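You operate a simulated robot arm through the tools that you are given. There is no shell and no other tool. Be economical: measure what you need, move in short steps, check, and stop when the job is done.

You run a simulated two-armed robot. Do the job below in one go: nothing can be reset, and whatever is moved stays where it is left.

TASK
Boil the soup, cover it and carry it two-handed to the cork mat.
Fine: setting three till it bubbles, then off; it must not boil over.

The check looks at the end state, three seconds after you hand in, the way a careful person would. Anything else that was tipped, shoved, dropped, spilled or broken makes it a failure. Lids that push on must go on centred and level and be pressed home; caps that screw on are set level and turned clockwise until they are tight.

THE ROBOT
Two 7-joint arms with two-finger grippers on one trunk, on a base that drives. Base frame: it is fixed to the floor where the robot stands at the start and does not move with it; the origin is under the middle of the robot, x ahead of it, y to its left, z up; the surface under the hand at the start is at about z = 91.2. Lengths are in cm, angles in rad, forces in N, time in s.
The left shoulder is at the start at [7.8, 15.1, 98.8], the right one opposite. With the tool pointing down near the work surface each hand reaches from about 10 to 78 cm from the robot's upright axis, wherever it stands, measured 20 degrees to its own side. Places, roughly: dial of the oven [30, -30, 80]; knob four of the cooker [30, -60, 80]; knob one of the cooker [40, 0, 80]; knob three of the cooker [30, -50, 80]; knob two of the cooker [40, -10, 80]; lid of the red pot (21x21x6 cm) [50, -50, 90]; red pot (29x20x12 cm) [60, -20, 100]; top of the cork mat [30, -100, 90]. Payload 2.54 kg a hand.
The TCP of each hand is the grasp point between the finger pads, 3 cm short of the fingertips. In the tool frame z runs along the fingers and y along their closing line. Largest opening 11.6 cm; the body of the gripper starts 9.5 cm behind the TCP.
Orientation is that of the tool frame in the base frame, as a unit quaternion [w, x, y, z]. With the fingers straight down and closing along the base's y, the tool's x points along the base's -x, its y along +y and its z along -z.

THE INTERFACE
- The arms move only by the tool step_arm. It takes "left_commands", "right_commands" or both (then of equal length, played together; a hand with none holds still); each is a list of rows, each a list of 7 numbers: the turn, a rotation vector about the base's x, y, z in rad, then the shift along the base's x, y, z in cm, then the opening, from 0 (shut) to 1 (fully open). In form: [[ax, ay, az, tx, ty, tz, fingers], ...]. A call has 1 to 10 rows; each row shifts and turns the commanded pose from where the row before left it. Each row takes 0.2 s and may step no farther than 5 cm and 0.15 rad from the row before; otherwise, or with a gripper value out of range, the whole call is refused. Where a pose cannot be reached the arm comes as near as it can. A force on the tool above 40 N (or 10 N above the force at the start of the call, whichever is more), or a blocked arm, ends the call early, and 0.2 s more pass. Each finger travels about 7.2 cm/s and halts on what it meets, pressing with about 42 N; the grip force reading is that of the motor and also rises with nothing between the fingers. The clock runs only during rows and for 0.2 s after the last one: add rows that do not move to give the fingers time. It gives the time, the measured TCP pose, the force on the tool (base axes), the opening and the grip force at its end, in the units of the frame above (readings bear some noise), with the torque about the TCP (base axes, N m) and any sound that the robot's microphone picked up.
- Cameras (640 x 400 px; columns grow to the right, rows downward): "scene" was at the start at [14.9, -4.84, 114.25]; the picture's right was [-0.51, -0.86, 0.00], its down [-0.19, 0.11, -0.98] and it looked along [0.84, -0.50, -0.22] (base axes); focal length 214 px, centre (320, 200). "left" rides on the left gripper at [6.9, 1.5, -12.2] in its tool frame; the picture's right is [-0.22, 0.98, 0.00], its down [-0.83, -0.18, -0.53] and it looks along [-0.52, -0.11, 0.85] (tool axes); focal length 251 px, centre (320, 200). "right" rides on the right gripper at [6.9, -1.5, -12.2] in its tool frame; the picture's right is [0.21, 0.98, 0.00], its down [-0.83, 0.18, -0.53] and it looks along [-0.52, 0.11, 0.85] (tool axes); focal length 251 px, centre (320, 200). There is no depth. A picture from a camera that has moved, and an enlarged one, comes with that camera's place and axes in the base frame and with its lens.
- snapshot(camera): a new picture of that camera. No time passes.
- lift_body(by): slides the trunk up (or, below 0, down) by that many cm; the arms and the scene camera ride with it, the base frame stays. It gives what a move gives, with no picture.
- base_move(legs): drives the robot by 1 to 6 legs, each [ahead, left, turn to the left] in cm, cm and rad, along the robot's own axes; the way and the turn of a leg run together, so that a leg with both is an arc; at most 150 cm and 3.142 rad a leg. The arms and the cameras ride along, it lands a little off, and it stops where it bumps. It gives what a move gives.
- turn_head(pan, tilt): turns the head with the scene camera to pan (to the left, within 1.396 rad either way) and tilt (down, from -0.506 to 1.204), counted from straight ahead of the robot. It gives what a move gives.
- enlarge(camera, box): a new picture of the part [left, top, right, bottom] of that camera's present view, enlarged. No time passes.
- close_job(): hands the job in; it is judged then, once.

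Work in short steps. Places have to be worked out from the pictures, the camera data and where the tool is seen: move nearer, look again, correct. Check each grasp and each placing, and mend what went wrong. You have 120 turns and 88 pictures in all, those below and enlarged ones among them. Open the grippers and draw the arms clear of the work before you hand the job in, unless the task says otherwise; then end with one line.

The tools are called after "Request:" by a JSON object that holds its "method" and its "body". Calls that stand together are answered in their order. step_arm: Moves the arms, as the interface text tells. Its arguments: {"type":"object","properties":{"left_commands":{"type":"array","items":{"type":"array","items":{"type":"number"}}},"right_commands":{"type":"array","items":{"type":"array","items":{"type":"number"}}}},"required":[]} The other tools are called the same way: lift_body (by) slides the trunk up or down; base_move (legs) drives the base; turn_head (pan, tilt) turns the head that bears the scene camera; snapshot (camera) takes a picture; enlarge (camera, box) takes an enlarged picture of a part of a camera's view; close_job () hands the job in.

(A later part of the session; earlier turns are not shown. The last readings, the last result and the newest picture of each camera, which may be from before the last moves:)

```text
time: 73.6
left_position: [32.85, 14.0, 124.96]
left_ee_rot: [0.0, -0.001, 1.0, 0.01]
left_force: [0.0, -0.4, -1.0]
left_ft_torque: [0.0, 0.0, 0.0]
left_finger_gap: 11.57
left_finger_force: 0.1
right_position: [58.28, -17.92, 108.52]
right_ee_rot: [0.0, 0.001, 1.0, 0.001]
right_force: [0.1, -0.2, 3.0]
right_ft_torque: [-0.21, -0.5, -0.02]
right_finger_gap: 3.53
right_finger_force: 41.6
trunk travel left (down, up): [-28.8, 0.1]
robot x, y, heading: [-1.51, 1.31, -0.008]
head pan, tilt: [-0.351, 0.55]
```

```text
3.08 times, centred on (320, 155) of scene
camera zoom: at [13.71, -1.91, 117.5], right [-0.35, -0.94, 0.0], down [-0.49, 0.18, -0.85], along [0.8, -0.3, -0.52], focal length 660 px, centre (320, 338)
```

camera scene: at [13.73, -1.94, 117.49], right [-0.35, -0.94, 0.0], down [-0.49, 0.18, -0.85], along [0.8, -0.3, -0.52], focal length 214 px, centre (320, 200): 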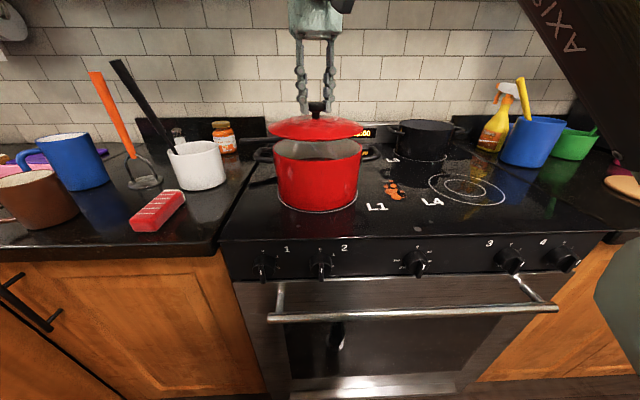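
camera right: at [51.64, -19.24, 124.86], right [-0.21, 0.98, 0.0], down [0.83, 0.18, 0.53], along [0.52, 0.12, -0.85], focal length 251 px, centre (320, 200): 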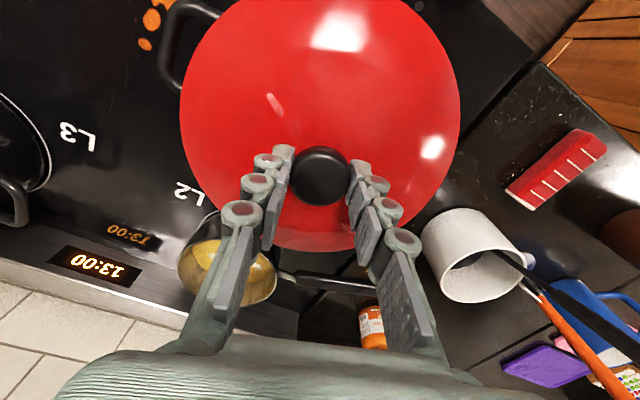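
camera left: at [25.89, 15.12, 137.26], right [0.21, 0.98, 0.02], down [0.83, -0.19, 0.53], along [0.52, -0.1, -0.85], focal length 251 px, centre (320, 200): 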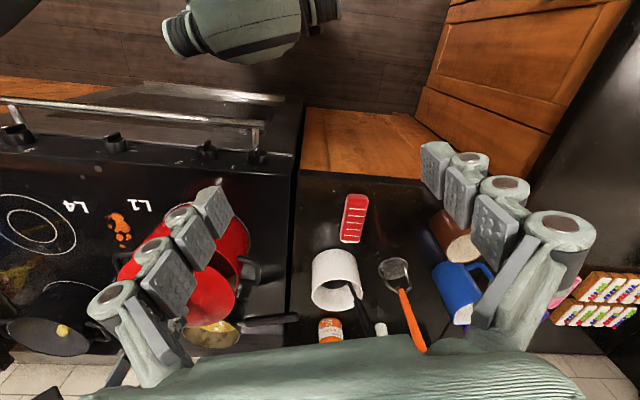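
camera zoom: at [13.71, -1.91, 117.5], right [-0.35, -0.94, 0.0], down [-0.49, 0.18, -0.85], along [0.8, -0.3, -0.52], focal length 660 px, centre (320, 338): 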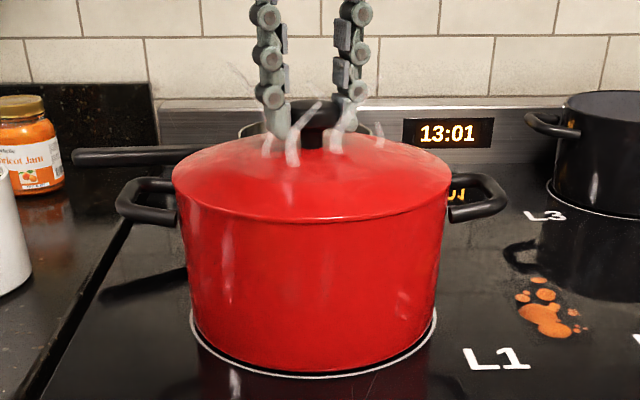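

The lid is seated. I press slightly (a further 0.2 cm) then open and rise.

Request:
{"method": "step_arm", "body": {"right_commands": [[0, 0, 0, 0, 0, -0.2, 0], [0, 0, 0, 0, 0, 0, 0]]}}

Request:
{"method": "step_arm", "body": {"right_commands": [[0, 0, 0, 0, 0, 0.2, 0.1], [0, 0, 0, 0, 0, 0, 0.5], [0, 0, 0, 0, 0, 0, 0.7], [0, 0, 0, 0, 0, 0, 0.7], [0, 0, 0, 0, 0, 3, 0.7], [0, 0, 0, -1, -2, 4, 0.7], [0, 0, 0, -3, -3, 1, 0.7]]}}

Request:
{"method": "enlarge", "body": {"camera": "scene", "box": [240, 90, 400, 220]}}

Request:
{"method": "snapshot", "body": {"camera": "right"}}

```text
time: 74.2
left_position: [32.71, 14.05, 125.0]
left_ee_rot: [0.0, 0.0, 1.0, 0.01]
left_force: [-0.3, -0.5, -0.2]
left_ft_torque: [-0.01, -0.01, 0.03]
left_finger_gap: 11.61
left_finger_force: 0.0
right_position: [58.4, -17.9, 108.47]
right_ee_rot: [0.0, 0.0, 1.0, 0.001]
right_force: [3.9, -0.8, 17.1]
right_ft_torque: [-0.1, 0.05, -0.13]
right_finger_gap: 3.52
right_finger_force: 42.3
trunk travel left (down, up): [-28.8, 0.1]
robot x, y, heading: [-1.56, 1.19, -0.0]
head pan, tilt: [-0.351, 0.55]
```

```text
time: 75.8
left_position: [32.78, 13.99, 124.93]
left_ee_rot: [0.001, 0.0, 1.0, 0.011]
left_force: [-0.3, -0.3, 0.3]
left_ft_torque: [0.04, 0.0, 0.0]
left_finger_gap: 11.61
left_finger_force: 0.0
right_position: [54.14, -22.97, 116.48]
right_ee_rot: [0.0, -0.001, 1.0, 0.001]
right_force: [-0.6, -0.6, -1.6]
right_ft_torque: [0.04, -0.02, 0.03]
right_finger_gap: 8.13
right_finger_force: 0.2
trunk travel left (down, up): [-28.8, 0.1]
robot x, y, heading: [-1.39, 1.5, -0.001]
head pan, tilt: [-0.351, 0.55]
```

```text
3.08 times, centred on (320, 155) of scene
camera zoom: at [13.65, -1.95, 117.5], right [-0.35, -0.94, 0.0], down [-0.49, 0.18, -0.85], along [0.8, -0.3, -0.52], focal length 660 px, centre (320, 338)
```

zoom: 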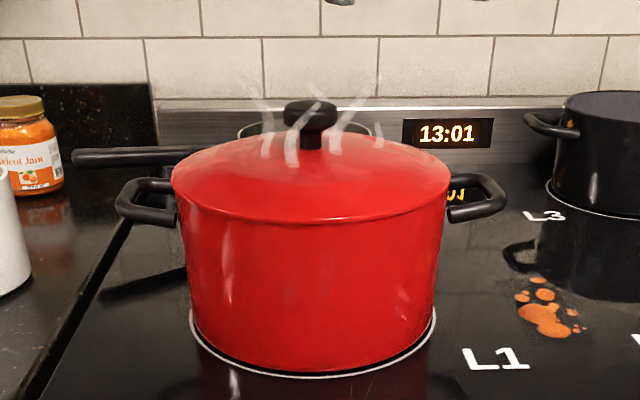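

```text
28 pictures are left
camera right: at [47.24, -24.42, 128.72], right [-0.22, 0.98, 0.0], down [0.83, 0.18, 0.53], along [0.52, 0.12, -0.85], focal length 251 px, centre (320, 200)
```

right: 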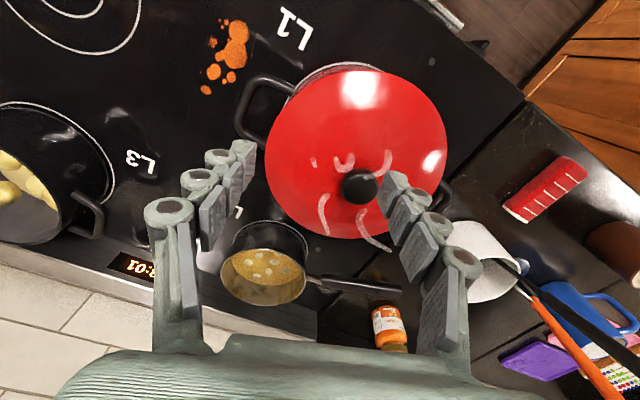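

Lid sits level and centred. Now I shift the base right to straddle the pot and lower the trunk, so that the trunk can do the synchronous lift.

Request:
{"method": "base_move", "body": {"legs": [[-0.5, -17, 0]]}}

Request:
{"method": "lift_body", "body": {"by": -6.3}}

Request:
{"method": "turn_head", "body": {"pan": 0.0, "tilt": 0.45}}

Request:
{"method": "snapshot", "body": {"camera": "scene"}}

Request:
{"method": "snapshot", "body": {"camera": "left"}}

```text
time: 78.0
left_position: [32.22, -2.87, 124.88]
left_ee_rot: [0.0, -0.001, 1.0, 0.011]
left_force: [0.9, -0.4, 0.5]
left_ft_torque: [0.0, -0.01, 0.0]
left_finger_gap: 11.57
left_finger_force: 0.0
right_position: [53.65, -39.79, 116.36]
right_ee_rot: [0.0, -0.001, 1.0, 0.001]
right_force: [-0.2, -0.1, 0.3]
right_ft_torque: [0.02, 0.0, 0.0]
right_finger_gap: 8.13
right_finger_force: 0.1
trunk travel left (down, up): [-28.8, 0.1]
robot x, y, heading: [-2.25, -15.86, -0.006]
head pan, tilt: [-0.351, 0.55]
```

```text
time: 79.1
left_position: [32.22, -2.95, 118.7]
left_ee_rot: [0.0, 0.0, 1.0, 0.01]
left_force: [-0.9, -0.5, 0.4]
left_ft_torque: [0.0, -0.03, 0.02]
left_finger_gap: 11.61
left_finger_force: 0.1
right_position: [53.69, -39.75, 110.15]
right_ee_rot: [-0.001, 0.0, 1.0, 0.001]
right_force: [0.8, -0.2, 0.9]
right_ft_torque: [0.03, 0.0, -0.03]
right_finger_gap: 8.1
right_finger_force: 0.0
trunk travel left (down, up): [-22.5, 6.4]
robot x, y, heading: [-2.21, -15.75, -0.004]
head pan, tilt: [-0.351, 0.55]
```

```text
time: 79.9
left_position: [32.34, -2.72, 118.66]
left_ee_rot: [0.0, 0.0, 1.0, 0.01]
left_force: [0.2, -0.1, -0.4]
left_ft_torque: [0.03, -0.02, 0.02]
left_finger_gap: 11.59
left_finger_force: 0.0
right_position: [53.73, -39.67, 110.11]
right_ee_rot: [-0.002, 0.0, 1.0, 0.001]
right_force: [-0.6, -0.4, -0.2]
right_ft_torque: [0.01, 0.01, -0.02]
right_finger_gap: 8.11
right_finger_force: 0.1
trunk travel left (down, up): [-22.5, 6.4]
robot x, y, heading: [-1.75, -15.84, -0.005]
head pan, tilt: [0.0, 0.45]
```

```text
27 pictures are left
camera scene: at [13.77, -16.87, 111.75], right [-0.13, -0.99, 0.0], down [-0.46, 0.06, -0.88], along [0.88, -0.12, -0.47], focal length 214 px, centre (320, 200)
```

scene: 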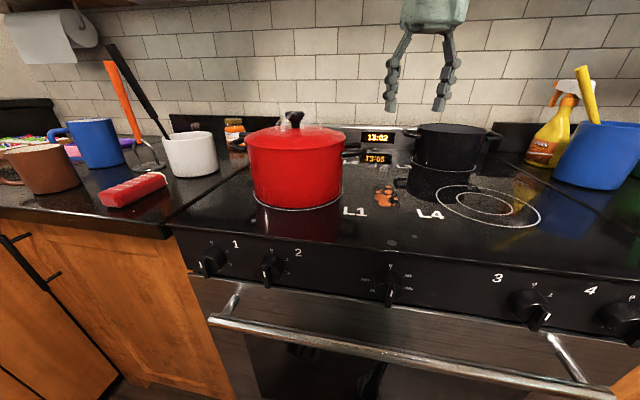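

```text
26 pictures are left
camera left: at [25.29, -1.71, 130.95], right [0.21, 0.98, 0.02], down [0.83, -0.19, 0.53], along [0.52, -0.1, -0.85], focal length 251 px, centre (320, 200)
```

left: 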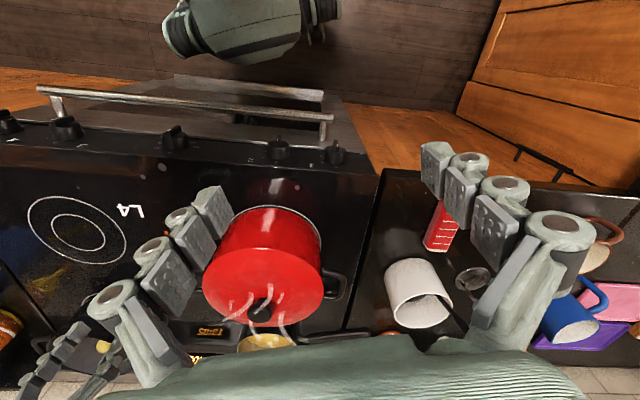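

Now both hands go above the handles (left ≈ (62.6,-4.7), right ≈ (53.8,-31.1)), yawed -0.32 rad, with a 3.2 cm opening.

Request:
{"method": "step_arm", "body": {"left_commands": [[0, 0, -0.11, 3.9, 0, 0, 0.28], [0, 0, -0.11, 3.9, 0, 0, 0.28], [0, 0, -0.12, 3.9, 0, 0, 0.28], [0, 0, 0, 3.9, -0.3, -1, 0.28], [0, 0, 0, 3.9, -0.4, -2, 0.28], [0, 0, 0, 3.9, -0.4, -2, 0.28], [0, 0, 0, 3.9, -0.4, -3, 0.28], [0, 0, 0, 3, -0.4, -3, 0.28], [0, 0, 0, 0, 0, 0, 0.28]], "right_commands": [[0, 0, -0.11, 0, 0, 0, 0.28], [0, 0, -0.11, 0, 0, 0, 0.28], [0, 0, -0.1, 0, 0, 0, 0.28], [0, 0, 0, 0, 1, 0, 0.28], [0, 0, 0, 0, 2, 0, 0.28], [0, 0, 0, 0, 2, 0, 0.28], [0, 0, 0, 0.1, 2, -1, 0.28], [0, 0, 0, 0, 1.6, -1, 0.28], [0, 0, 0, 0, 0, 0, 0.28]]}}

Request:
{"method": "snapshot", "body": {"camera": "left"}}

Request:
{"method": "snapshot", "body": {"camera": "right"}}

```text
time: 81.9
left_position: [62.54, -4.75, 107.68]
left_ee_rot: [0.001, 0.169, 0.986, 0.01]
left_force: [0.2, 0.3, -0.2]
left_ft_torque: [-0.01, 0.01, 0.02]
left_finger_gap: 3.25
left_finger_force: 0.0
right_position: [53.84, -37.88, 108.04]
right_ee_rot: [-0.003, 0.158, 0.987, 0.005]
right_force: [0.5, 0.0, -0.3]
right_ft_torque: [-0.01, 0.05, -0.01]
right_finger_gap: 3.26
right_finger_force: 0.1
right hand out of reach, approached as far as the arm can: row 5, 6, 7, 8
trunk travel left (down, up): [-22.5, 6.4]
robot x, y, heading: [-2.16, -15.16, 0.001]
head pan, tilt: [0.0, 0.45]
```

```text
25 pictures are left
camera left: at [56.37, -1.39, 119.89], right [0.53, 0.85, 0.02], down [0.71, -0.46, 0.53], along [0.46, -0.26, -0.85], focal length 251 px, centre (320, 200)
```

left: 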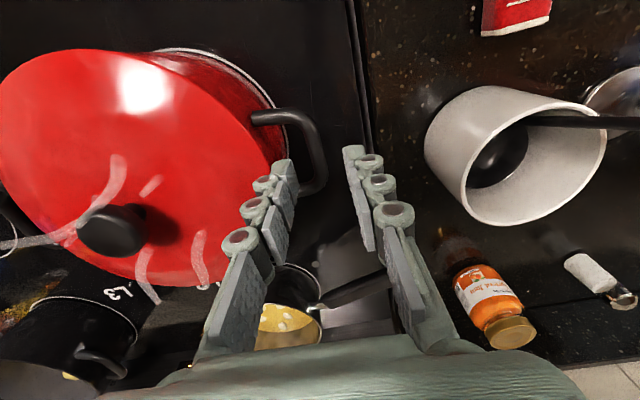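

```text
24 pictures are left
camera right: at [46.89, -37.36, 120.34], right [0.1, 0.99, 0.01], down [0.84, -0.09, 0.53], along [0.53, -0.05, -0.85], focal length 251 px, centre (320, 200)
```

right: 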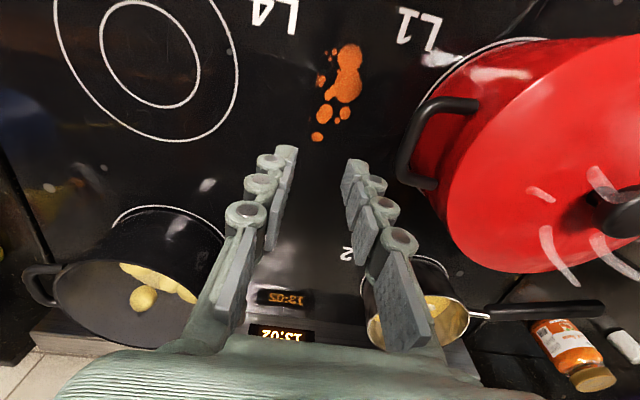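

The left hand is lined up, but the right can't reach with that yaw. I raise the trunk and shift the base left 10 cm with a small right turn, so both wrists sit more naturally.

Request:
{"method": "lift_body", "body": {"by": 6.3}}

Request:
{"method": "base_move", "body": {"legs": [[-1, 11, 0], [0, 0, -0.1]]}}

```text
time: 82.9
left_position: [62.56, -4.79, 113.84]
left_ee_rot: [0.001, 0.168, 0.986, 0.01]
left_force: [-0.4, -0.4, 0.2]
left_ft_torque: [-0.04, 0.01, 0.02]
left_finger_gap: 3.23
left_finger_force: 0.0
right_position: [53.96, -37.94, 114.27]
right_ee_rot: [-0.002, 0.158, 0.987, 0.004]
right_force: [0.2, 0.3, 0.2]
right_ft_torque: [0.03, 0.02, 0.0]
right_finger_gap: 3.24
right_finger_force: 0.1
trunk travel left (down, up): [-28.8, 0.1]
robot x, y, heading: [-2.08, -15.67, -0.008]
head pan, tilt: [0.0, 0.45]
```

```text
time: 85.2
left_position: [62.32, -0.3, 113.78]
left_ee_rot: [0.002, 0.218, 0.976, 0.011]
left_force: [0.2, -0.3, -0.7]
left_ft_torque: [0.04, -0.01, -0.01]
left_finger_gap: 3.24
left_finger_force: 0.0
right_position: [50.47, -32.37, 114.39]
right_ee_rot: [-0.003, 0.207, 0.978, 0.003]
right_force: [0.5, -0.6, 0.4]
right_ft_torque: [0.05, -0.03, 0.01]
right_finger_gap: 3.25
right_finger_force: 0.0
trunk travel left (down, up): [-28.8, 0.1]
robot x, y, heading: [-3.0, -4.41, -0.105]
head pan, tilt: [0.0, 0.45]
```

Request:
{"method": "step_arm", "body": {"left_commands": [[0, 0, 0.06, 0, -2.4, 0, 0.26], [0, 0, 0.06, 0.1, -2.2, 0, 0.26], [0, 0, 0, 0, 0, -3, 0.26], [0, 0, 0, 0, 0, -2.8, 0.26], [0, 0, 0, 0, 0, 0, 0.26]], "right_commands": [[0, 0, 0.05, 1.9, 1, 0, 0.26], [0, 0, 0.05, 1.9, 0.9, 0, 0.26], [0, 0, 0, 0, 0, -3, 0.26], [0, 0, 0, 0, 0, -3.4, 0.26], [0, 0, 0, 0, 0, 0, 0.26]]}}

Request:
{"method": "snapshot", "body": {"camera": "left"}}

Request:
{"method": "snapshot", "body": {"camera": "right"}}

```text
time: 86.4
left_position: [62.44, -4.78, 108.09]
left_ee_rot: [0.002, 0.158, 0.987, 0.01]
left_force: [0.4, 0.8, -1.0]
left_ft_torque: [-0.03, 0.0, 0.02]
left_finger_gap: 3.03
left_finger_force: 0.1
right_position: [54.3, -30.46, 107.79]
right_ee_rot: [-0.003, 0.159, 0.987, 0.004]
right_force: [-0.1, 0.2, -0.4]
right_ft_torque: [0.0, -0.01, -0.01]
right_finger_gap: 2.99
right_finger_force: 0.1
trunk travel left (down, up): [-28.8, 0.1]
robot x, y, heading: [-3.19, -4.54, -0.105]
head pan, tilt: [0.0, 0.45]
```

```text
23 pictures are left
camera left: at [56.15, -1.56, 120.39], right [0.51, 0.86, 0.02], down [0.72, -0.44, 0.53], along [0.47, -0.25, -0.85], focal length 251 px, centre (320, 200)
```

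left: 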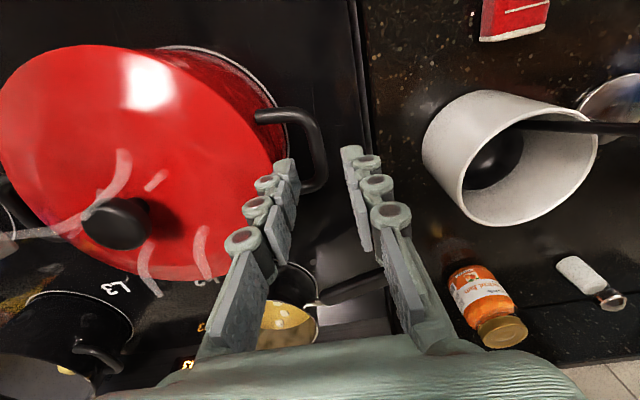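

```text
22 pictures are left
camera right: at [47.29, -29.86, 120.23], right [0.1, 0.99, 0.01], down [0.84, -0.09, 0.53], along [0.53, -0.05, -0.85], focal length 251 px, centre (320, 200)
```

right: 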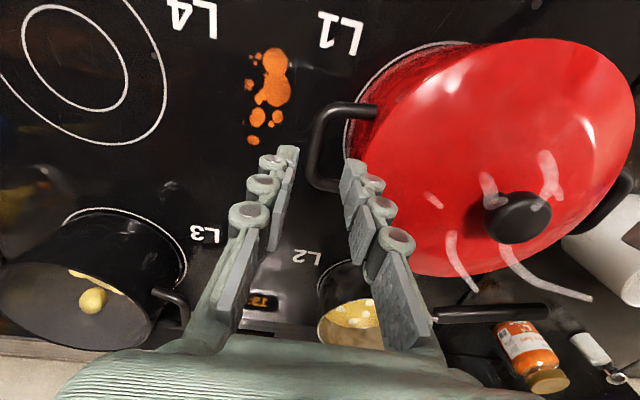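

Request:
{"method": "enlarge", "body": {"camera": "left", "box": [240, 90, 400, 215]}}

Request:
{"method": "enlarge", "body": {"camera": "right", "box": [240, 90, 400, 215]}}

```text
3.20 times, centred on (320, 152) of left
camera zoom: at [56.15, -1.56, 120.39], right [0.51, 0.86, 0.02], down [0.72, -0.44, 0.53], along [0.47, -0.25, -0.85], focal length 805 px, centre (320, 352)
```

zoom: 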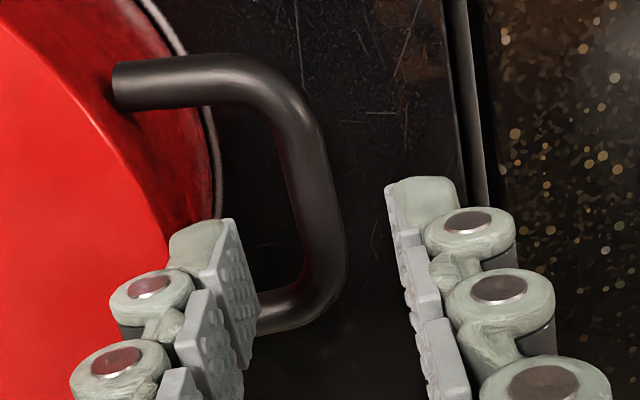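

```text
3.20 times, centred on (320, 152) of right
camera zoom: at [47.29, -29.86, 120.23], right [0.1, 0.99, 0.01], down [0.84, -0.09, 0.53], along [0.53, -0.05, -0.85], focal length 805 px, centre (320, 352)
```

zoom: 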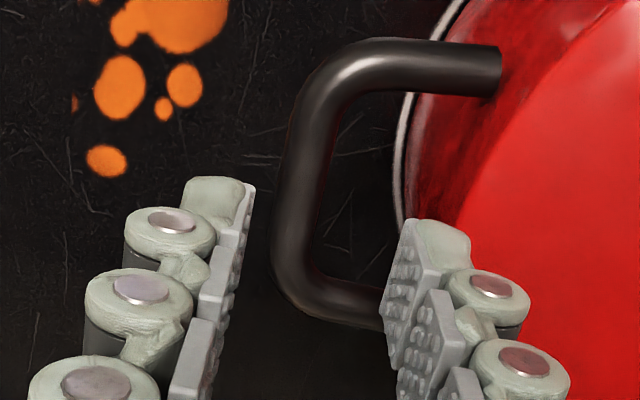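

Small corrections: left (+0.5,-0.5), right (+0.3,-0.35). Then both descend over the handle bars.

Request:
{"method": "step_arm", "body": {"left_commands": [[0, 0, 0, 0.5, -0.5, 0, 0.26], [0, 0, 0, 0, 0, -2, 0.26], [0, 0, 0, 0, 0, -2, 0.26], [0, 0, 0, 0, 0, -1.5, 0.26], [0, 0, 0, 0, 0, 0, 0.26]], "right_commands": [[0, 0, 0, 0.3, -0.35, 0, 0.26], [0, 0, 0, 0, 0, -2, 0.26], [0, 0, 0, 0, 0, -2, 0.26], [0, 0, 0, 0, 0, -1.5, 0.26], [0, 0, 0, 0, 0, 0, 0.26]]}}

Request:
{"method": "enlarge", "body": {"camera": "left", "box": [240, 90, 400, 215]}}

Request:
{"method": "enlarge", "body": {"camera": "right", "box": [240, 90, 400, 215]}}

```text
time: 87.6
left_position: [63.07, -5.34, 102.61]
left_ee_rot: [0.002, 0.158, 0.987, 0.01]
left_force: [-1.0, 0.1, -0.4]
left_ft_torque: [0.0, 0.01, 0.0]
left_finger_gap: 3.01
left_finger_force: 0.1
right_position: [54.95, -31.43, 102.61]
right_ee_rot: [-0.004, 0.158, 0.987, 0.005]
right_force: [0.0, -0.2, 0.5]
right_ft_torque: [0.05, 0.02, 0.01]
right_finger_gap: 3.04
right_finger_force: 0.1
right hand out of reach, approached as far as the arm can: row 3, 4
trunk travel left (down, up): [-28.8, 0.1]
robot x, y, heading: [-2.96, -4.4, -0.107]
head pan, tilt: [0.0, 0.45]
```

```text
3.20 times, centred on (320, 152) of left
camera zoom: at [56.73, -2.08, 114.93], right [0.51, 0.86, 0.02], down [0.72, -0.44, 0.53], along [0.47, -0.25, -0.85], focal length 805 px, centre (320, 352)
```

zoom: 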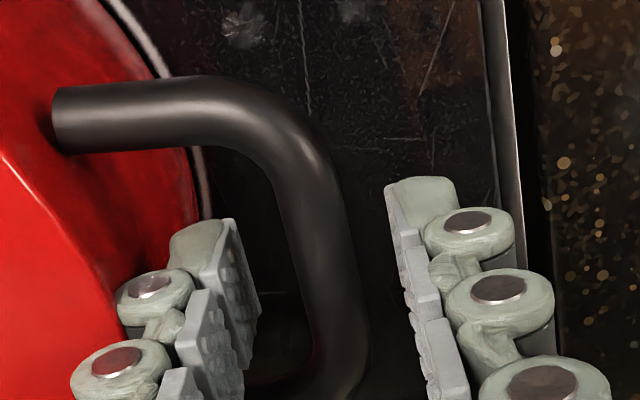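

```text
3.20 times, centred on (320, 152) of right
camera zoom: at [47.99, -30.74, 114.96], right [0.1, 0.99, 0.01], down [0.84, -0.09, 0.53], along [0.53, -0.05, -0.85], focal length 805 px, centre (320, 352)
```

zoom: 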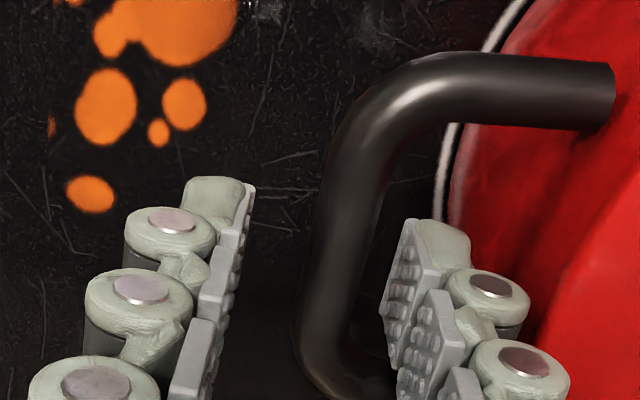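

The right hand hit a joint limit and drifted a bit; bar is still between its fingers. I try small corrective moves on the right.

Request:
{"method": "step_arm", "body": {"right_commands": [[0, 0, 0, 0, 0, -0.8, 0.26], [0, 0, 0, 0, 0, -0.8, 0.26], [0, 0, 0, 0, 0, 0, 0.26]], "left_commands": [[0, 0, 0, -0.2, 0.1, -0.8, 0.26], [0, 0, 0, 0, 0, -0.8, 0.26], [0, 0, 0, 0, 0, 0, 0.26]]}}

```text
time: 88.4
left_position: [62.78, -5.26, 101.01]
left_ee_rot: [0.002, 0.158, 0.987, 0.01]
left_force: [-0.7, -0.3, 0.7]
left_ft_torque: [0.03, 0.01, 0.0]
left_finger_gap: 2.99
left_finger_force: 0.0
right_position: [55.13, -31.6, 101.13]
right_ee_rot: [-0.004, 0.158, 0.987, 0.003]
right_force: [-0.5, -0.5, -0.8]
right_ft_torque: [0.01, 0.0, 0.01]
right_finger_gap: 3.04
right_finger_force: 0.1
right hand out of reach, approached as far as the arm can: row 2
trunk travel left (down, up): [-28.8, 0.1]
robot x, y, heading: [-2.93, -4.67, -0.107]
head pan, tilt: [0.0, 0.45]
```

Request:
{"method": "enlarge", "body": {"camera": "right", "box": [220, 90, 420, 246]}}

Request:
{"method": "enlarge", "body": {"camera": "left", "box": [220, 90, 420, 246]}}

```text
2.56 times, centred on (320, 168) of right
camera zoom: at [48.2, -31.06, 113.42], right [0.1, 0.99, 0.01], down [0.84, -0.09, 0.53], along [0.53, -0.05, -0.85], focal length 645 px, centre (320, 282)
```

zoom: 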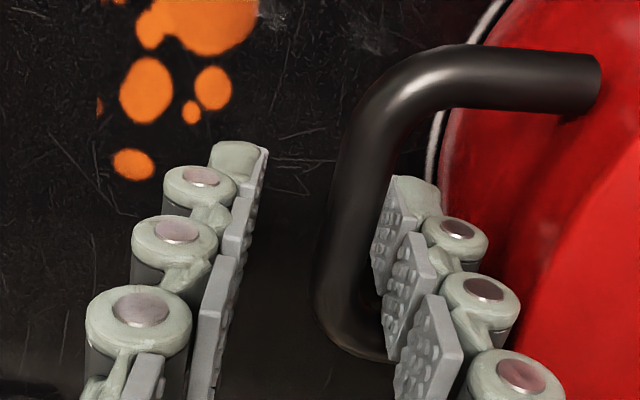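

```text
2.56 times, centred on (320, 168) of left
camera zoom: at [56.57, -1.93, 113.31], right [0.51, 0.86, 0.02], down [0.72, -0.44, 0.53], along [0.47, -0.25, -0.85], focal length 645 px, centre (320, 282)
```

zoom: 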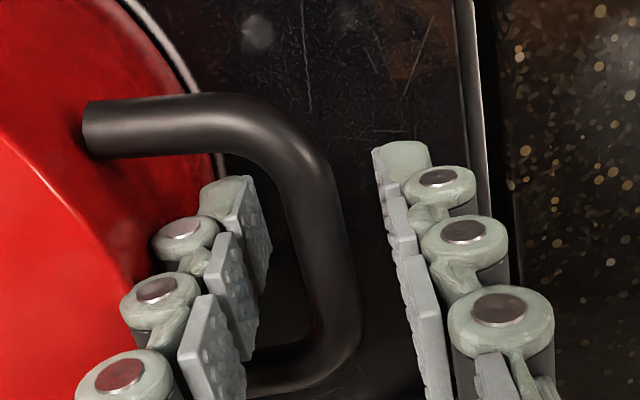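

Both straddle the bars; the right one should go inward ~0.5 cm. I try that.

Request:
{"method": "step_arm", "body": {"right_commands": [[0, 0, 0, 0, 0.5, 0, 0.26], [0, 0, 0, 0, 0, 0, 0.26]]}}

```text
time: 89.0
left_position: [62.92, -5.21, 100.95]
left_ee_rot: [0.001, 0.159, 0.987, 0.011]
left_force: [1.0, 0.0, 0.6]
left_ft_torque: [0.0, -0.01, 0.0]
left_finger_gap: 3.01
left_finger_force: 0.2
right_position: [55.35, -31.46, 101.28]
right_ee_rot: [-0.004, 0.157, 0.988, 0.004]
right_force: [-0.5, 0.3, -1.0]
right_ft_torque: [0.0, 0.0, -0.01]
right_finger_gap: 3.02
right_finger_force: 0.1
right hand out of reach, approached as far as the arm can: row 1
trunk travel left (down, up): [-28.8, 0.1]
robot x, y, heading: [-2.86, -4.99, -0.104]
head pan, tilt: [0.0, 0.45]
```

Still limited; moving away from the robot seems to relax it. I raise both hands 9 cm, move the base back 4 and left 4, and re-approach.

Request:
{"method": "step_arm", "body": {"left_commands": [[0, 0, 0, 0, 0, 3, 0.26], [0, 0, 0, 0, 0, 3, 0.26], [0, 0, 0, 0, 0, 3, 0.26], [0, 0, 0, 0, 0, 0, 0.26]], "right_commands": [[0, 0, 0, 0, 0, 3, 0.26], [0, 0, 0, 0, 0, 3, 0.26], [0, 0, 0, 0, -1, 3, 0.26], [0, 0, 0, 0, 0, 0, 0.26]]}}

Request:
{"method": "base_move", "body": {"legs": [[-4, 4, 0]]}}

```text
time: 90.0
left_position: [62.8, -5.23, 110.03]
left_ee_rot: [0.001, 0.158, 0.987, 0.011]
left_force: [-0.2, -1.0, -0.6]
left_ft_torque: [0.0, -0.02, 0.0]
left_finger_gap: 3.0
left_finger_force: 0.1
right_position: [55.34, -32.52, 110.09]
right_ee_rot: [-0.005, 0.158, 0.987, 0.004]
right_force: [-0.5, -0.3, 0.7]
right_ft_torque: [0.01, 0.0, 0.02]
right_finger_gap: 3.01
right_finger_force: 0.0
trunk travel left (down, up): [-28.8, 0.1]
robot x, y, heading: [-3.35, -4.46, -0.103]
head pan, tilt: [0.0, 0.45]
```

```text
time: 91.0
left_position: [59.25, -0.87, 109.98]
left_ee_rot: [0.002, 0.158, 0.987, 0.011]
left_force: [-0.3, -0.2, 0.4]
left_ft_torque: [-0.03, 0.0, -0.01]
left_finger_gap: 3.02
left_finger_force: 0.1
right_position: [51.7, -28.14, 110.16]
right_ee_rot: [-0.003, 0.158, 0.987, 0.003]
right_force: [0.0, -0.3, -0.2]
right_ft_torque: [-0.02, 0.01, 0.0]
right_finger_gap: 3.03
right_finger_force: 0.2
trunk travel left (down, up): [-28.8, 0.1]
robot x, y, heading: [-6.73, -0.11, -0.107]
head pan, tilt: [0.0, 0.45]
```

Request:
{"method": "step_arm", "body": {"left_commands": [[0, 0, 0, 1.7, -2.1, 0, 0.26], [0, 0, 0, 1.75, -2.2, 0, 0.26], [0, 0, 0, 0, 0, -3, 0.26], [0, 0, 0, 0, 0, -3, 0.26], [0, 0, 0, 0, 0, 0, 0.26]], "right_commands": [[0, 0, 0, 1.4, -1.4, 0, 0.26], [0, 0, 0, 1.5, -1.4, 0, 0.26], [0, 0, 0, 0, 0, -3, 0.26], [0, 0, 0, 0, 0, -3, 0.26], [0, 0, 0, 0, 0, 0, 0.26]]}}

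Request:
{"method": "step_arm", "body": {"left_commands": [[0, 0, 0, 0, 0, -1.5, 0.26], [0, 0, 0, 0, 0, -1.5, 0.26], [0, 0, 0, 0, 0, 0, 0.26]], "right_commands": [[0, 0, 0, 0, 0, -1.5, 0.26], [0, 0, 0, 0, 0, -1.5, 0.26], [0, 0, 0, 0, 0, 0, 0.26]]}}

Request:
{"method": "enlarge", "body": {"camera": "right", "box": [220, 90, 420, 246]}}

Request:
{"method": "enlarge", "body": {"camera": "left", "box": [220, 90, 420, 246]}}

```text
time: 92.2
left_position: [61.58, -4.15, 103.79]
left_ee_rot: [0.001, 0.158, 0.987, 0.01]
left_force: [0.2, -0.5, -0.1]
left_ft_torque: [0.0, 0.02, -0.02]
left_finger_gap: 3.01
left_finger_force: 0.0
left hand out of reach, approached as far as the arm can: row 2
right_position: [54.64, -30.97, 104.09]
right_ee_rot: [-0.004, 0.158, 0.987, 0.004]
right_force: [-0.5, -0.2, -0.3]
right_ft_torque: [0.0, 0.01, 0.01]
right_finger_gap: 3.06
right_finger_force: 0.0
trunk travel left (down, up): [-28.8, 0.1]
robot x, y, heading: [-6.26, -0.2, -0.104]
head pan, tilt: [0.0, 0.45]
```

```text
time: 93.0
left_position: [61.5, -4.21, 100.66]
left_ee_rot: [0.002, 0.158, 0.987, 0.01]
left_force: [0.9, 0.3, -0.7]
left_ft_torque: [-0.02, -0.04, 0.04]
left_finger_gap: 3.02
left_finger_force: 0.1
right_position: [54.57, -30.98, 101.12]
right_ee_rot: [-0.004, 0.158, 0.987, 0.004]
right_force: [-0.1, -0.3, 0.0]
right_ft_torque: [-0.03, -0.03, -0.02]
right_finger_gap: 3.0
right_finger_force: 0.0
trunk travel left (down, up): [-28.8, 0.1]
robot x, y, heading: [-6.64, 0.08, -0.11]
head pan, tilt: [0.0, 0.45]
```

```text
2.56 times, centred on (320, 168) of right
camera zoom: at [47.7, -30.3, 113.46], right [0.1, 0.99, 0.01], down [0.84, -0.09, 0.53], along [0.53, -0.05, -0.85], focal length 645 px, centre (320, 282)
```

zoom: 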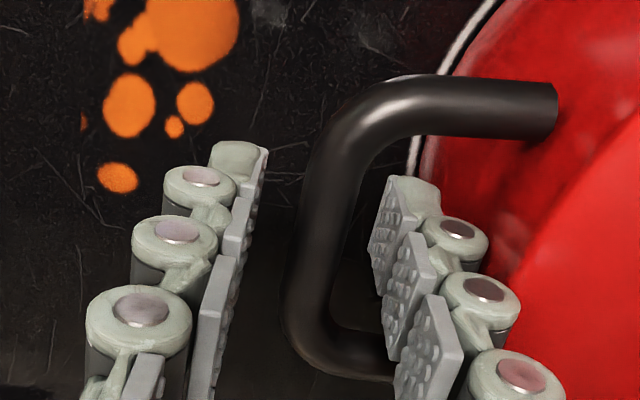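

```text
2.56 times, centred on (320, 168) of left
camera zoom: at [55.25, -0.99, 113.07], right [0.51, 0.86, 0.02], down [0.72, -0.44, 0.53], along [0.47, -0.25, -0.85], focal length 645 px, centre (320, 282)
```

zoom: 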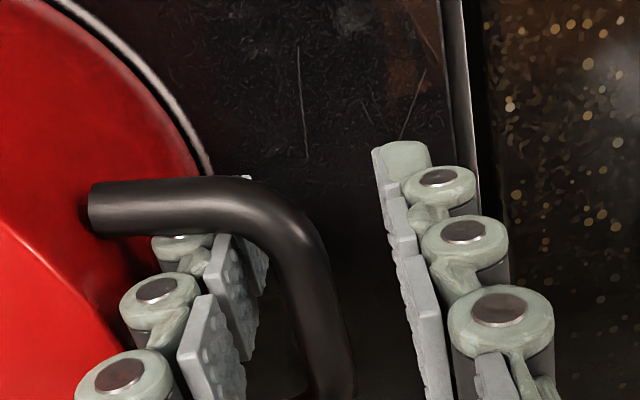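

Right is well centred. Left stopped short toward the front post; I slide it along the bar (+1.2,-0.9).

Request:
{"method": "step_arm", "body": {"left_commands": [[0, 0, 0, 0.6, -0.5, 0, 0.26], [0, 0, 0, 0.6, -0.4, 0, 0.26], [0, 0, 0, 0, 0, 0, 0.26]]}}

Request:
{"method": "enlarge", "body": {"camera": "left", "box": [220, 90, 420, 246]}}

```text
time: 93.8
left_position: [62.81, -5.26, 100.83]
left_ee_rot: [0.002, 0.158, 0.987, 0.011]
left_force: [0.7, 0.2, 0.5]
left_ft_torque: [-0.01, 0.0, -0.02]
left_finger_gap: 3.0
left_finger_force: 0.0
right_position: [54.67, -30.91, 101.23]
right_ee_rot: [-0.003, 0.158, 0.987, 0.004]
right_force: [-0.3, 0.6, 0.8]
right_ft_torque: [-0.01, 0.02, 0.02]
right_finger_gap: 3.02
right_finger_force: 0.1
trunk travel left (down, up): [-28.8, 0.1]
robot x, y, heading: [-6.67, -0.49, -0.11]
head pan, tilt: [0.0, 0.45]
```

```text
2.56 times, centred on (320, 168) of left
camera zoom: at [56.49, -1.87, 113.1], right [0.51, 0.86, 0.02], down [0.72, -0.44, 0.53], along [0.47, -0.25, -0.85], focal length 645 px, centre (320, 282)
```

zoom: 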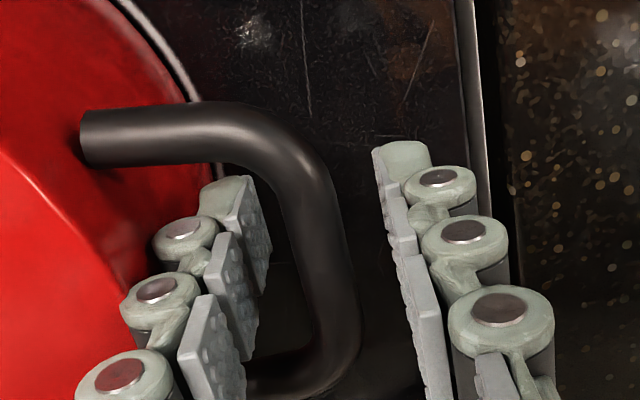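

Both straddle the bars. Lower 0.7 cm more and close both grippers.

Request:
{"method": "step_arm", "body": {"left_commands": [[0, 0, 0, 0, 0, -0.7, 0.26], [0, 0, 0, 0, 0, 0, 0.15], [0, 0, 0, 0, 0, 0, 0.05], [0, 0, 0, 0, 0, 0, 0], [0, 0, 0, 0, 0, 0, 0], [0, 0, 0, 0, 0, 0, 0]], "right_commands": [[0, 0, 0, 0, 0, -0.8, 0.26], [0, 0, 0, 0, 0, 0, 0.15], [0, 0, 0, 0, 0, 0, 0.05], [0, 0, 0, 0, 0, 0, 0], [0, 0, 0, 0, 0, 0, 0], [0, 0, 0, 0, 0, 0, 0]]}}

```text
time: 95.2
left_position: [62.79, -5.15, 99.92]
left_ee_rot: [0.001, 0.158, 0.987, 0.011]
left_force: [1.4, 12.3, 0.0]
left_ft_torque: [-0.14, 0.04, -0.07]
left_finger_gap: 0.98
left_finger_force: 35.8
right_position: [54.7, -30.92, 100.23]
right_ee_rot: [-0.003, 0.158, 0.987, 0.003]
right_force: [-5.1, -9.0, 0.4]
right_ft_torque: [-0.04, -0.29, 0.11]
right_finger_gap: 0.99
right_finger_force: 36.0
trunk travel left (down, up): [-28.8, 0.1]
robot x, y, heading: [-6.6, -0.25, -0.109]
head pan, tilt: [0.0, 0.45]
```

Both gripped. I lift together slowly by 1.5 cm and read the forces.

Request:
{"method": "step_arm", "body": {"left_commands": [[0, 0, 0, 0, 0, 0.3, 0], [0, 0, 0, 0, 0, 0.4, 0], [0, 0, 0, 0, 0, 0.4, 0], [0, 0, 0, 0, 0, 0.4, 0], [0, 0, 0, 0, 0, 0, 0]], "right_commands": [[0, 0, 0, 0, 0, 0.3, 0], [0, 0, 0, 0, 0, 0.4, 0], [0, 0, 0, 0, 0, 0.4, 0], [0, 0, 0, 0, 0, 0.4, 0], [0, 0, 0, 0, 0, 0, 0]]}}

Request:
{"method": "snapshot", "body": {"camera": "scene"}}

```text
time: 96.4
left_position: [62.89, -5.14, 101.28]
left_ee_rot: [0.0, 0.158, 0.987, 0.011]
left_force: [3.9, 15.2, -12.9]
left_ft_torque: [-0.17, 0.02, -0.1]
left_finger_gap: 1.0
left_finger_force: 36.2
right_position: [54.79, -31.04, 101.6]
right_ee_rot: [-0.004, 0.158, 0.987, 0.003]
right_force: [-5.1, -15.1, -11.9]
right_ft_torque: [0.13, -0.15, -0.02]
right_finger_gap: 1.02
right_finger_force: 36.1
trunk travel left (down, up): [-28.8, 0.1]
robot x, y, heading: [-6.85, -0.15, -0.11]
head pan, tilt: [0.0, 0.45]
```

```text
12 pictures are left
camera scene: at [9.58, -1.97, 118.34], right [-0.11, -0.99, 0.0], down [-0.44, 0.05, -0.9], along [0.89, -0.09, -0.44], focal length 214 px, centre (320, 200)
```

scene: 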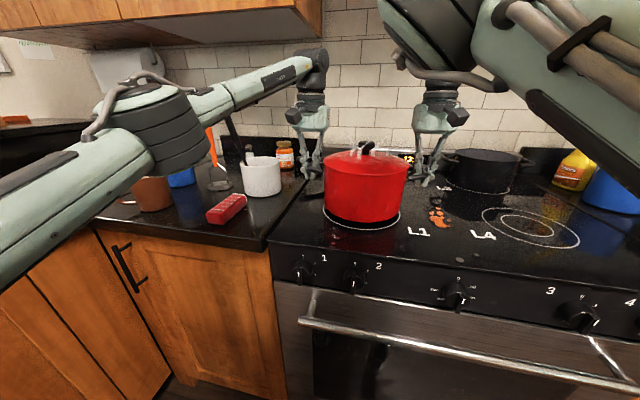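

Pot is up, ~12.5 N each hand. I raise further while drawing it slightly toward the robot to stay in both arms' range.

Request:
{"method": "step_arm", "body": {"left_commands": [[0, 0, 0, 0, 0, 0.5, 0], [0, 0, 0, 0, 0, 0.5, 0], [0, 0, 0, -0.4, 0.04, 0.5, 0], [0, 0, 0, -0.5, 0.05, 0.5, 0], [0, 0, 0, -0.5, 0.05, 0.5, 0], [0, 0, 0, -0.5, 0.05, 0.5, 0], [0, 0, 0, -0.5, 0.05, 0.5, 0], [0, 0, 0, -0.5, 0.05, 0.5, 0], [0, 0, 0, -0.5, 0.05, 0.5, 0], [0, 0, 0, 0, 0, 0, 0]], "right_commands": [[0, 0, 0, 0, 0, 0.5, 0], [0, 0, 0, 0, 0, 0.5, 0], [0, 0, 0, -0.4, 0.04, 0.5, 0], [0, 0, 0, -0.5, 0.05, 0.5, 0], [0, 0, 0, -0.5, 0.05, 0.5, 0], [0, 0, 0, -0.5, 0.05, 0.5, 0], [0, 0, 0, -0.5, 0.05, 0.5, 0], [0, 0, 0, -0.5, 0.05, 0.5, 0], [0, 0, 0, -0.5, 0.05, 0.5, 0], [0, 0, 0, 0, 0, 0, 0]]}}

```text
time: 98.6
left_position: [59.55, -4.8, 105.86]
left_ee_rot: [0.0, 0.158, 0.987, 0.012]
left_force: [7.0, 21.2, -12.6]
left_ft_torque: [-0.16, 0.08, 0.0]
left_finger_gap: 0.99
left_finger_force: 35.9
right_position: [51.41, -30.69, 106.17]
right_ee_rot: [-0.005, 0.157, 0.988, 0.003]
right_force: [-5.9, -21.3, -11.8]
right_ft_torque: [0.14, -0.14, 0.02]
right_finger_gap: 1.01
right_finger_force: 36.2
trunk travel left (down, up): [-28.8, 0.1]
robot x, y, heading: [-6.52, -0.51, -0.106]
head pan, tilt: [0.0, 0.45]
```

The cooker and counter front is itself rotated about -0.3 rad from my axes. I relieve the squeeze slightly, back off 8 cm and turn to be square with the counter.

Request:
{"method": "step_arm", "body": {"left_commands": [[0, 0, 0, 0.03, 0.1, 0, 0], [0, 0, 0, 0, 0, 0, 0]], "right_commands": [[0, 0, 0, -0.03, -0.1, 0, 0], [0, 0, 0, 0, 0, 0, 0]]}}

Request:
{"method": "base_move", "body": {"legs": [[-8, 0, 0]]}}

Request:
{"method": "base_move", "body": {"legs": [[0, 0, -0.19]]}}

Request:
{"method": "turn_head", "body": {"pan": -0.7, "tilt": 0.4}}

Request:
{"method": "snapshot", "body": {"camera": "scene"}}

```text
time: 99.2
left_position: [59.55, -4.72, 105.86]
left_ee_rot: [0.0, 0.157, 0.987, 0.01]
left_force: [5.1, 16.4, -11.6]
left_ft_torque: [-0.11, 0.18, 0.01]
left_finger_gap: 1.01
left_finger_force: 36.1
right_position: [51.41, -30.74, 106.11]
right_ee_rot: [-0.005, 0.158, 0.987, 0.004]
right_force: [-5.8, -16.0, -12.9]
right_ft_torque: [0.04, -0.21, 0.03]
right_finger_gap: 1.02
right_finger_force: 36.3
trunk travel left (down, up): [-28.8, 0.1]
robot x, y, heading: [-6.71, 0.04, -0.107]
head pan, tilt: [0.0, 0.45]
```

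```text
time: 100.3
left_position: [51.56, -4.0, 105.93]
left_ee_rot: [0.001, 0.159, 0.987, 0.011]
left_force: [4.2, 12.3, -10.9]
left_ft_torque: [-0.19, -0.12, 0.04]
left_finger_gap: 0.98
left_finger_force: 35.9
right_position: [43.39, -29.91, 106.1]
right_ee_rot: [-0.003, 0.159, 0.987, 0.004]
right_force: [-5.0, -12.2, -11.9]
right_ft_torque: [0.1, 0.03, -0.01]
right_finger_gap: 1.0
right_finger_force: 35.8
trunk travel left (down, up): [-28.8, 0.1]
robot x, y, heading: [-14.62, 1.01, -0.108]
head pan, tilt: [0.0, 0.45]
```

```text
time: 101.4
left_position: [49.72, -16.24, 105.8]
left_ee_rot: [0.002, 0.25, 0.968, 0.012]
left_force: [1.3, 1.2, -12.5]
left_ft_torque: [0.02, 0.03, 0.01]
left_finger_gap: 1.0
left_finger_force: 36.3
right_position: [36.86, -40.35, 106.06]
right_ee_rot: [-0.005, 0.251, 0.968, 0.005]
right_force: [-0.7, -1.5, -11.8]
right_ft_torque: [0.0, -0.11, 0.04]
right_finger_gap: 1.01
right_finger_force: 35.6
trunk travel left (down, up): [-28.8, 0.1]
robot x, y, heading: [-14.56, 0.74, -0.291]
head pan, tilt: [0.0, 0.45]
```

```text
time: 102.5
left_position: [49.69, -16.35, 105.9]
left_ee_rot: [0.001, 0.25, 0.968, 0.011]
left_force: [0.4, 0.6, -12.6]
left_ft_torque: [-0.07, -0.03, -0.04]
left_finger_gap: 1.0
left_finger_force: 36.2
right_position: [36.67, -40.17, 106.02]
right_ee_rot: [-0.005, 0.25, 0.968, 0.005]
right_force: [-0.1, -0.5, -12.0]
right_ft_torque: [0.04, -0.03, -0.08]
right_finger_gap: 0.99
right_finger_force: 36.4
trunk travel left (down, up): [-28.8, 0.1]
robot x, y, heading: [-14.66, 0.92, -0.297]
head pan, tilt: [-0.7, 0.4]
```

```text
11 pictures are left
camera scene: at [-2.7, -9.22, 118.82], right [-0.84, -0.55, 0.0], down [-0.21, 0.33, -0.92], along [0.5, -0.77, -0.39], focal length 214 px, centre (320, 200)
```

scene: 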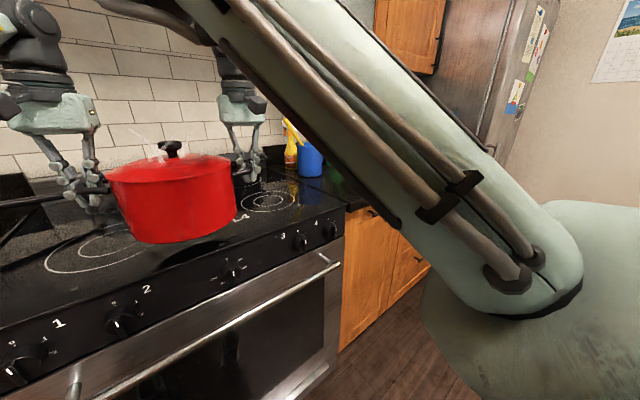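

Holding firmly and square to the cooker. I strafe right 45 cm and look for the mat.

Request:
{"method": "base_move", "body": {"legs": [[0, -45, 0]]}}

Request:
{"method": "turn_head", "body": {"pan": -0.45, "tilt": 0.6}}

Request:
{"method": "snapshot", "body": {"camera": "scene"}}

Request:
{"method": "snapshot", "body": {"camera": "right"}}

```text
time: 107.4
left_position: [36.49, -59.53, 105.82]
left_ee_rot: [0.002, 0.251, 0.968, 0.011]
left_force: [0.0, 1.1, -12.6]
left_ft_torque: [-0.02, -0.05, -0.01]
left_finger_gap: 0.98
left_finger_force: 36.1
right_position: [23.62, -83.44, 106.1]
right_ee_rot: [-0.004, 0.251, 0.968, 0.005]
right_force: [-0.4, -1.5, -12.4]
right_ft_torque: [-0.04, -0.02, -0.04]
right_finger_gap: 1.03
right_finger_force: 36.1
trunk travel left (down, up): [-28.8, 0.1]
robot x, y, heading: [-27.75, -42.45, -0.296]
head pan, tilt: [-0.7, 0.4]
```

```text
time: 108.1
left_position: [36.47, -59.46, 105.83]
left_ee_rot: [0.001, 0.251, 0.968, 0.011]
left_force: [-0.4, 0.5, -11.7]
left_ft_torque: [0.04, 0.02, -0.04]
left_finger_gap: 1.0
left_finger_force: 36.3
right_position: [23.47, -83.39, 106.08]
right_ee_rot: [-0.005, 0.251, 0.968, 0.005]
right_force: [-0.6, -0.6, -13.1]
right_ft_torque: [-0.04, -0.08, -0.07]
right_finger_gap: 0.99
right_finger_force: 35.9
trunk travel left (down, up): [-28.8, 0.1]
robot x, y, heading: [-27.66, -42.61, -0.296]
head pan, tilt: [-0.45, 0.6]
```

```text
10 pictures are left
camera scene: at [-14.4, -50.55, 117.0], right [-0.68, -0.73, 0.0], down [-0.42, 0.38, -0.82], along [0.6, -0.56, -0.57], focal length 214 px, centre (320, 200)
```

scene: 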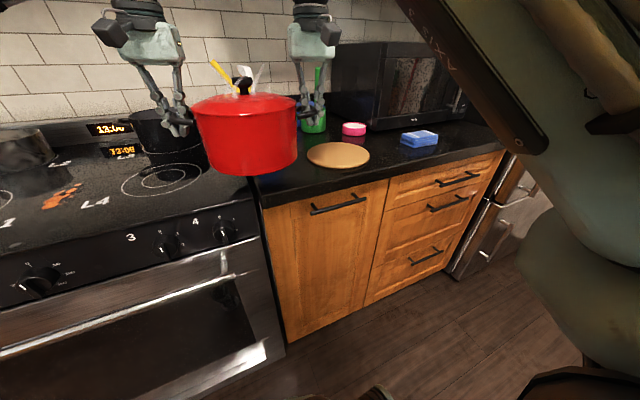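

```text
9 pictures are left
camera right: at [16.88, -81.5, 118.4], right [0.29, 0.96, 0.01], down [0.81, -0.25, 0.53], along [0.51, -0.14, -0.85], focal length 251 px, centre (320, 200)
```

right: 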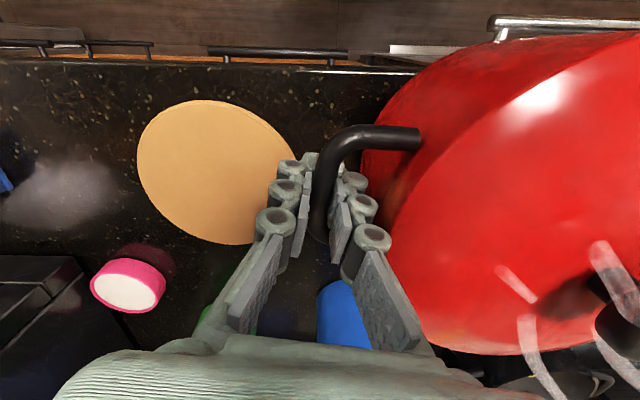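

Mat centre measures ≈ (26.8, -96.1); pot centre is (30.0, -71.4). I strafe right 24.5 and ahead 4.

Request:
{"method": "base_move", "body": {"legs": [[0, -24.5, 0], [4.0, 0, 0]]}}

Request:
{"method": "snapshot", "body": {"camera": "scene"}}

Request:
{"method": "snapshot", "body": {"camera": "right"}}

```text
time: 111.6
left_position: [33.26, -84.01, 105.74]
left_ee_rot: [0.0, 0.251, 0.968, 0.011]
left_force: [0.2, 0.7, -13.1]
left_ft_torque: [-0.06, -0.02, -0.06]
left_finger_gap: 0.96
left_finger_force: 35.9
right_position: [20.33, -108.03, 106.02]
right_ee_rot: [-0.005, 0.25, 0.968, 0.005]
right_force: [0.4, -1.0, -12.9]
right_ft_torque: [0.05, -0.04, -0.04]
right_finger_gap: 1.02
right_finger_force: 36.2
trunk travel left (down, up): [-28.8, 0.1]
robot x, y, heading: [-31.04, -66.84, -0.297]
head pan, tilt: [-0.45, 0.6]
```

```text
8 pictures are left
camera scene: at [-17.7, -75.18, 116.98], right [-0.68, -0.73, 0.0], down [-0.42, 0.38, -0.82], along [0.6, -0.56, -0.57], focal length 214 px, centre (320, 200)
```

scene: 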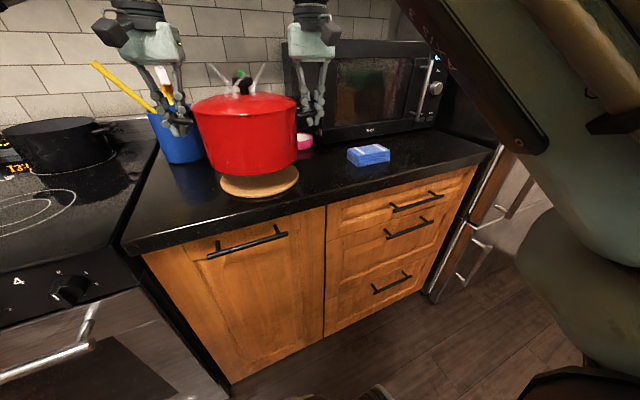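

```text
7 pictures are left
camera right: at [13.63, -106.08, 118.34], right [0.29, 0.96, 0.01], down [0.81, -0.25, 0.52], along [0.5, -0.14, -0.85], focal length 251 px, centre (320, 200)
```

right: 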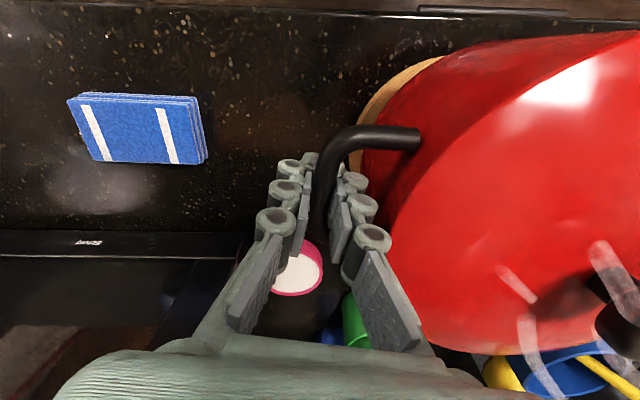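

Pot is over the mat within a few mm. I lower 4 cm together, then finely until the weight comes off.

Request:
{"method": "step_arm", "body": {"left_commands": [[0, 0, 0, 0, 0, -0.4, 0], [0, 0, 0, 0, 0, -0.5, 0], [0, 0, 0, 0, 0, -0.5, 0], [0, 0, 0, 0, 0, -0.5, 0], [0, 0, 0, 0, 0, -0.5, 0], [0, 0, 0, 0, 0, -0.5, 0], [0, 0, 0, 0, 0, -0.5, 0], [0, 0, 0, 0, 0, -0.4, 0], [0, 0, 0, 0, 0, 0, 0]], "right_commands": [[0, 0, 0, 0, 0, -0.4, 0], [0, 0, 0, 0, 0, -0.5, 0], [0, 0, 0, 0, 0, -0.5, 0], [0, 0, 0, 0, 0, -0.5, 0], [0, 0, 0, 0, 0, -0.5, 0], [0, 0, 0, 0, 0, -0.5, 0], [0, 0, 0, 0, 0, -0.5, 0], [0, 0, 0, 0, 0, -0.4, 0], [0, 0, 0, 0, 0, 0, 0]]}}

Request:
{"method": "enlarge", "body": {"camera": "scene", "box": [170, 60, 340, 220]}}

```text
time: 113.6
left_position: [33.08, -84.0, 101.97]
left_ee_rot: [0.001, 0.251, 0.968, 0.009]
left_force: [-0.5, 2.3, -12.1]
left_ft_torque: [-0.11, -0.1, -0.08]
left_finger_gap: 1.0
left_finger_force: 35.9
right_position: [20.11, -107.95, 102.19]
right_ee_rot: [-0.005, 0.25, 0.968, 0.005]
right_force: [0.1, -0.9, -13.1]
right_ft_torque: [0.04, 0.02, -0.09]
right_finger_gap: 1.02
right_finger_force: 36.3
trunk travel left (down, up): [-28.8, 0.1]
robot x, y, heading: [-31.18, -66.92, -0.297]
head pan, tilt: [-0.45, 0.6]
```

```text
2.50 times, centred on (255, 140) of scene
camera zoom: at [-17.79, -75.15, 116.99], right [-0.68, -0.73, 0.0], down [-0.42, 0.38, -0.82], along [0.61, -0.56, -0.57], focal length 536 px, centre (482, 350)
```

zoom: 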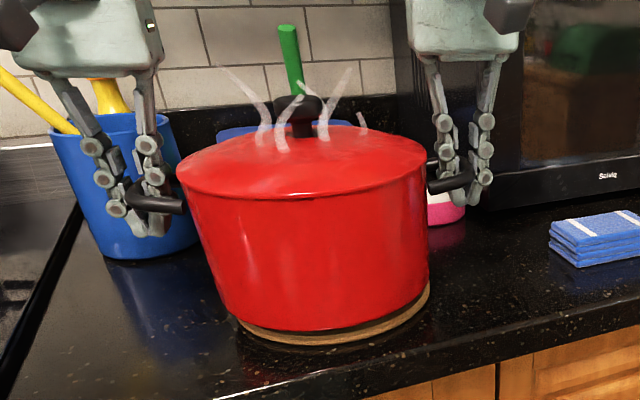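

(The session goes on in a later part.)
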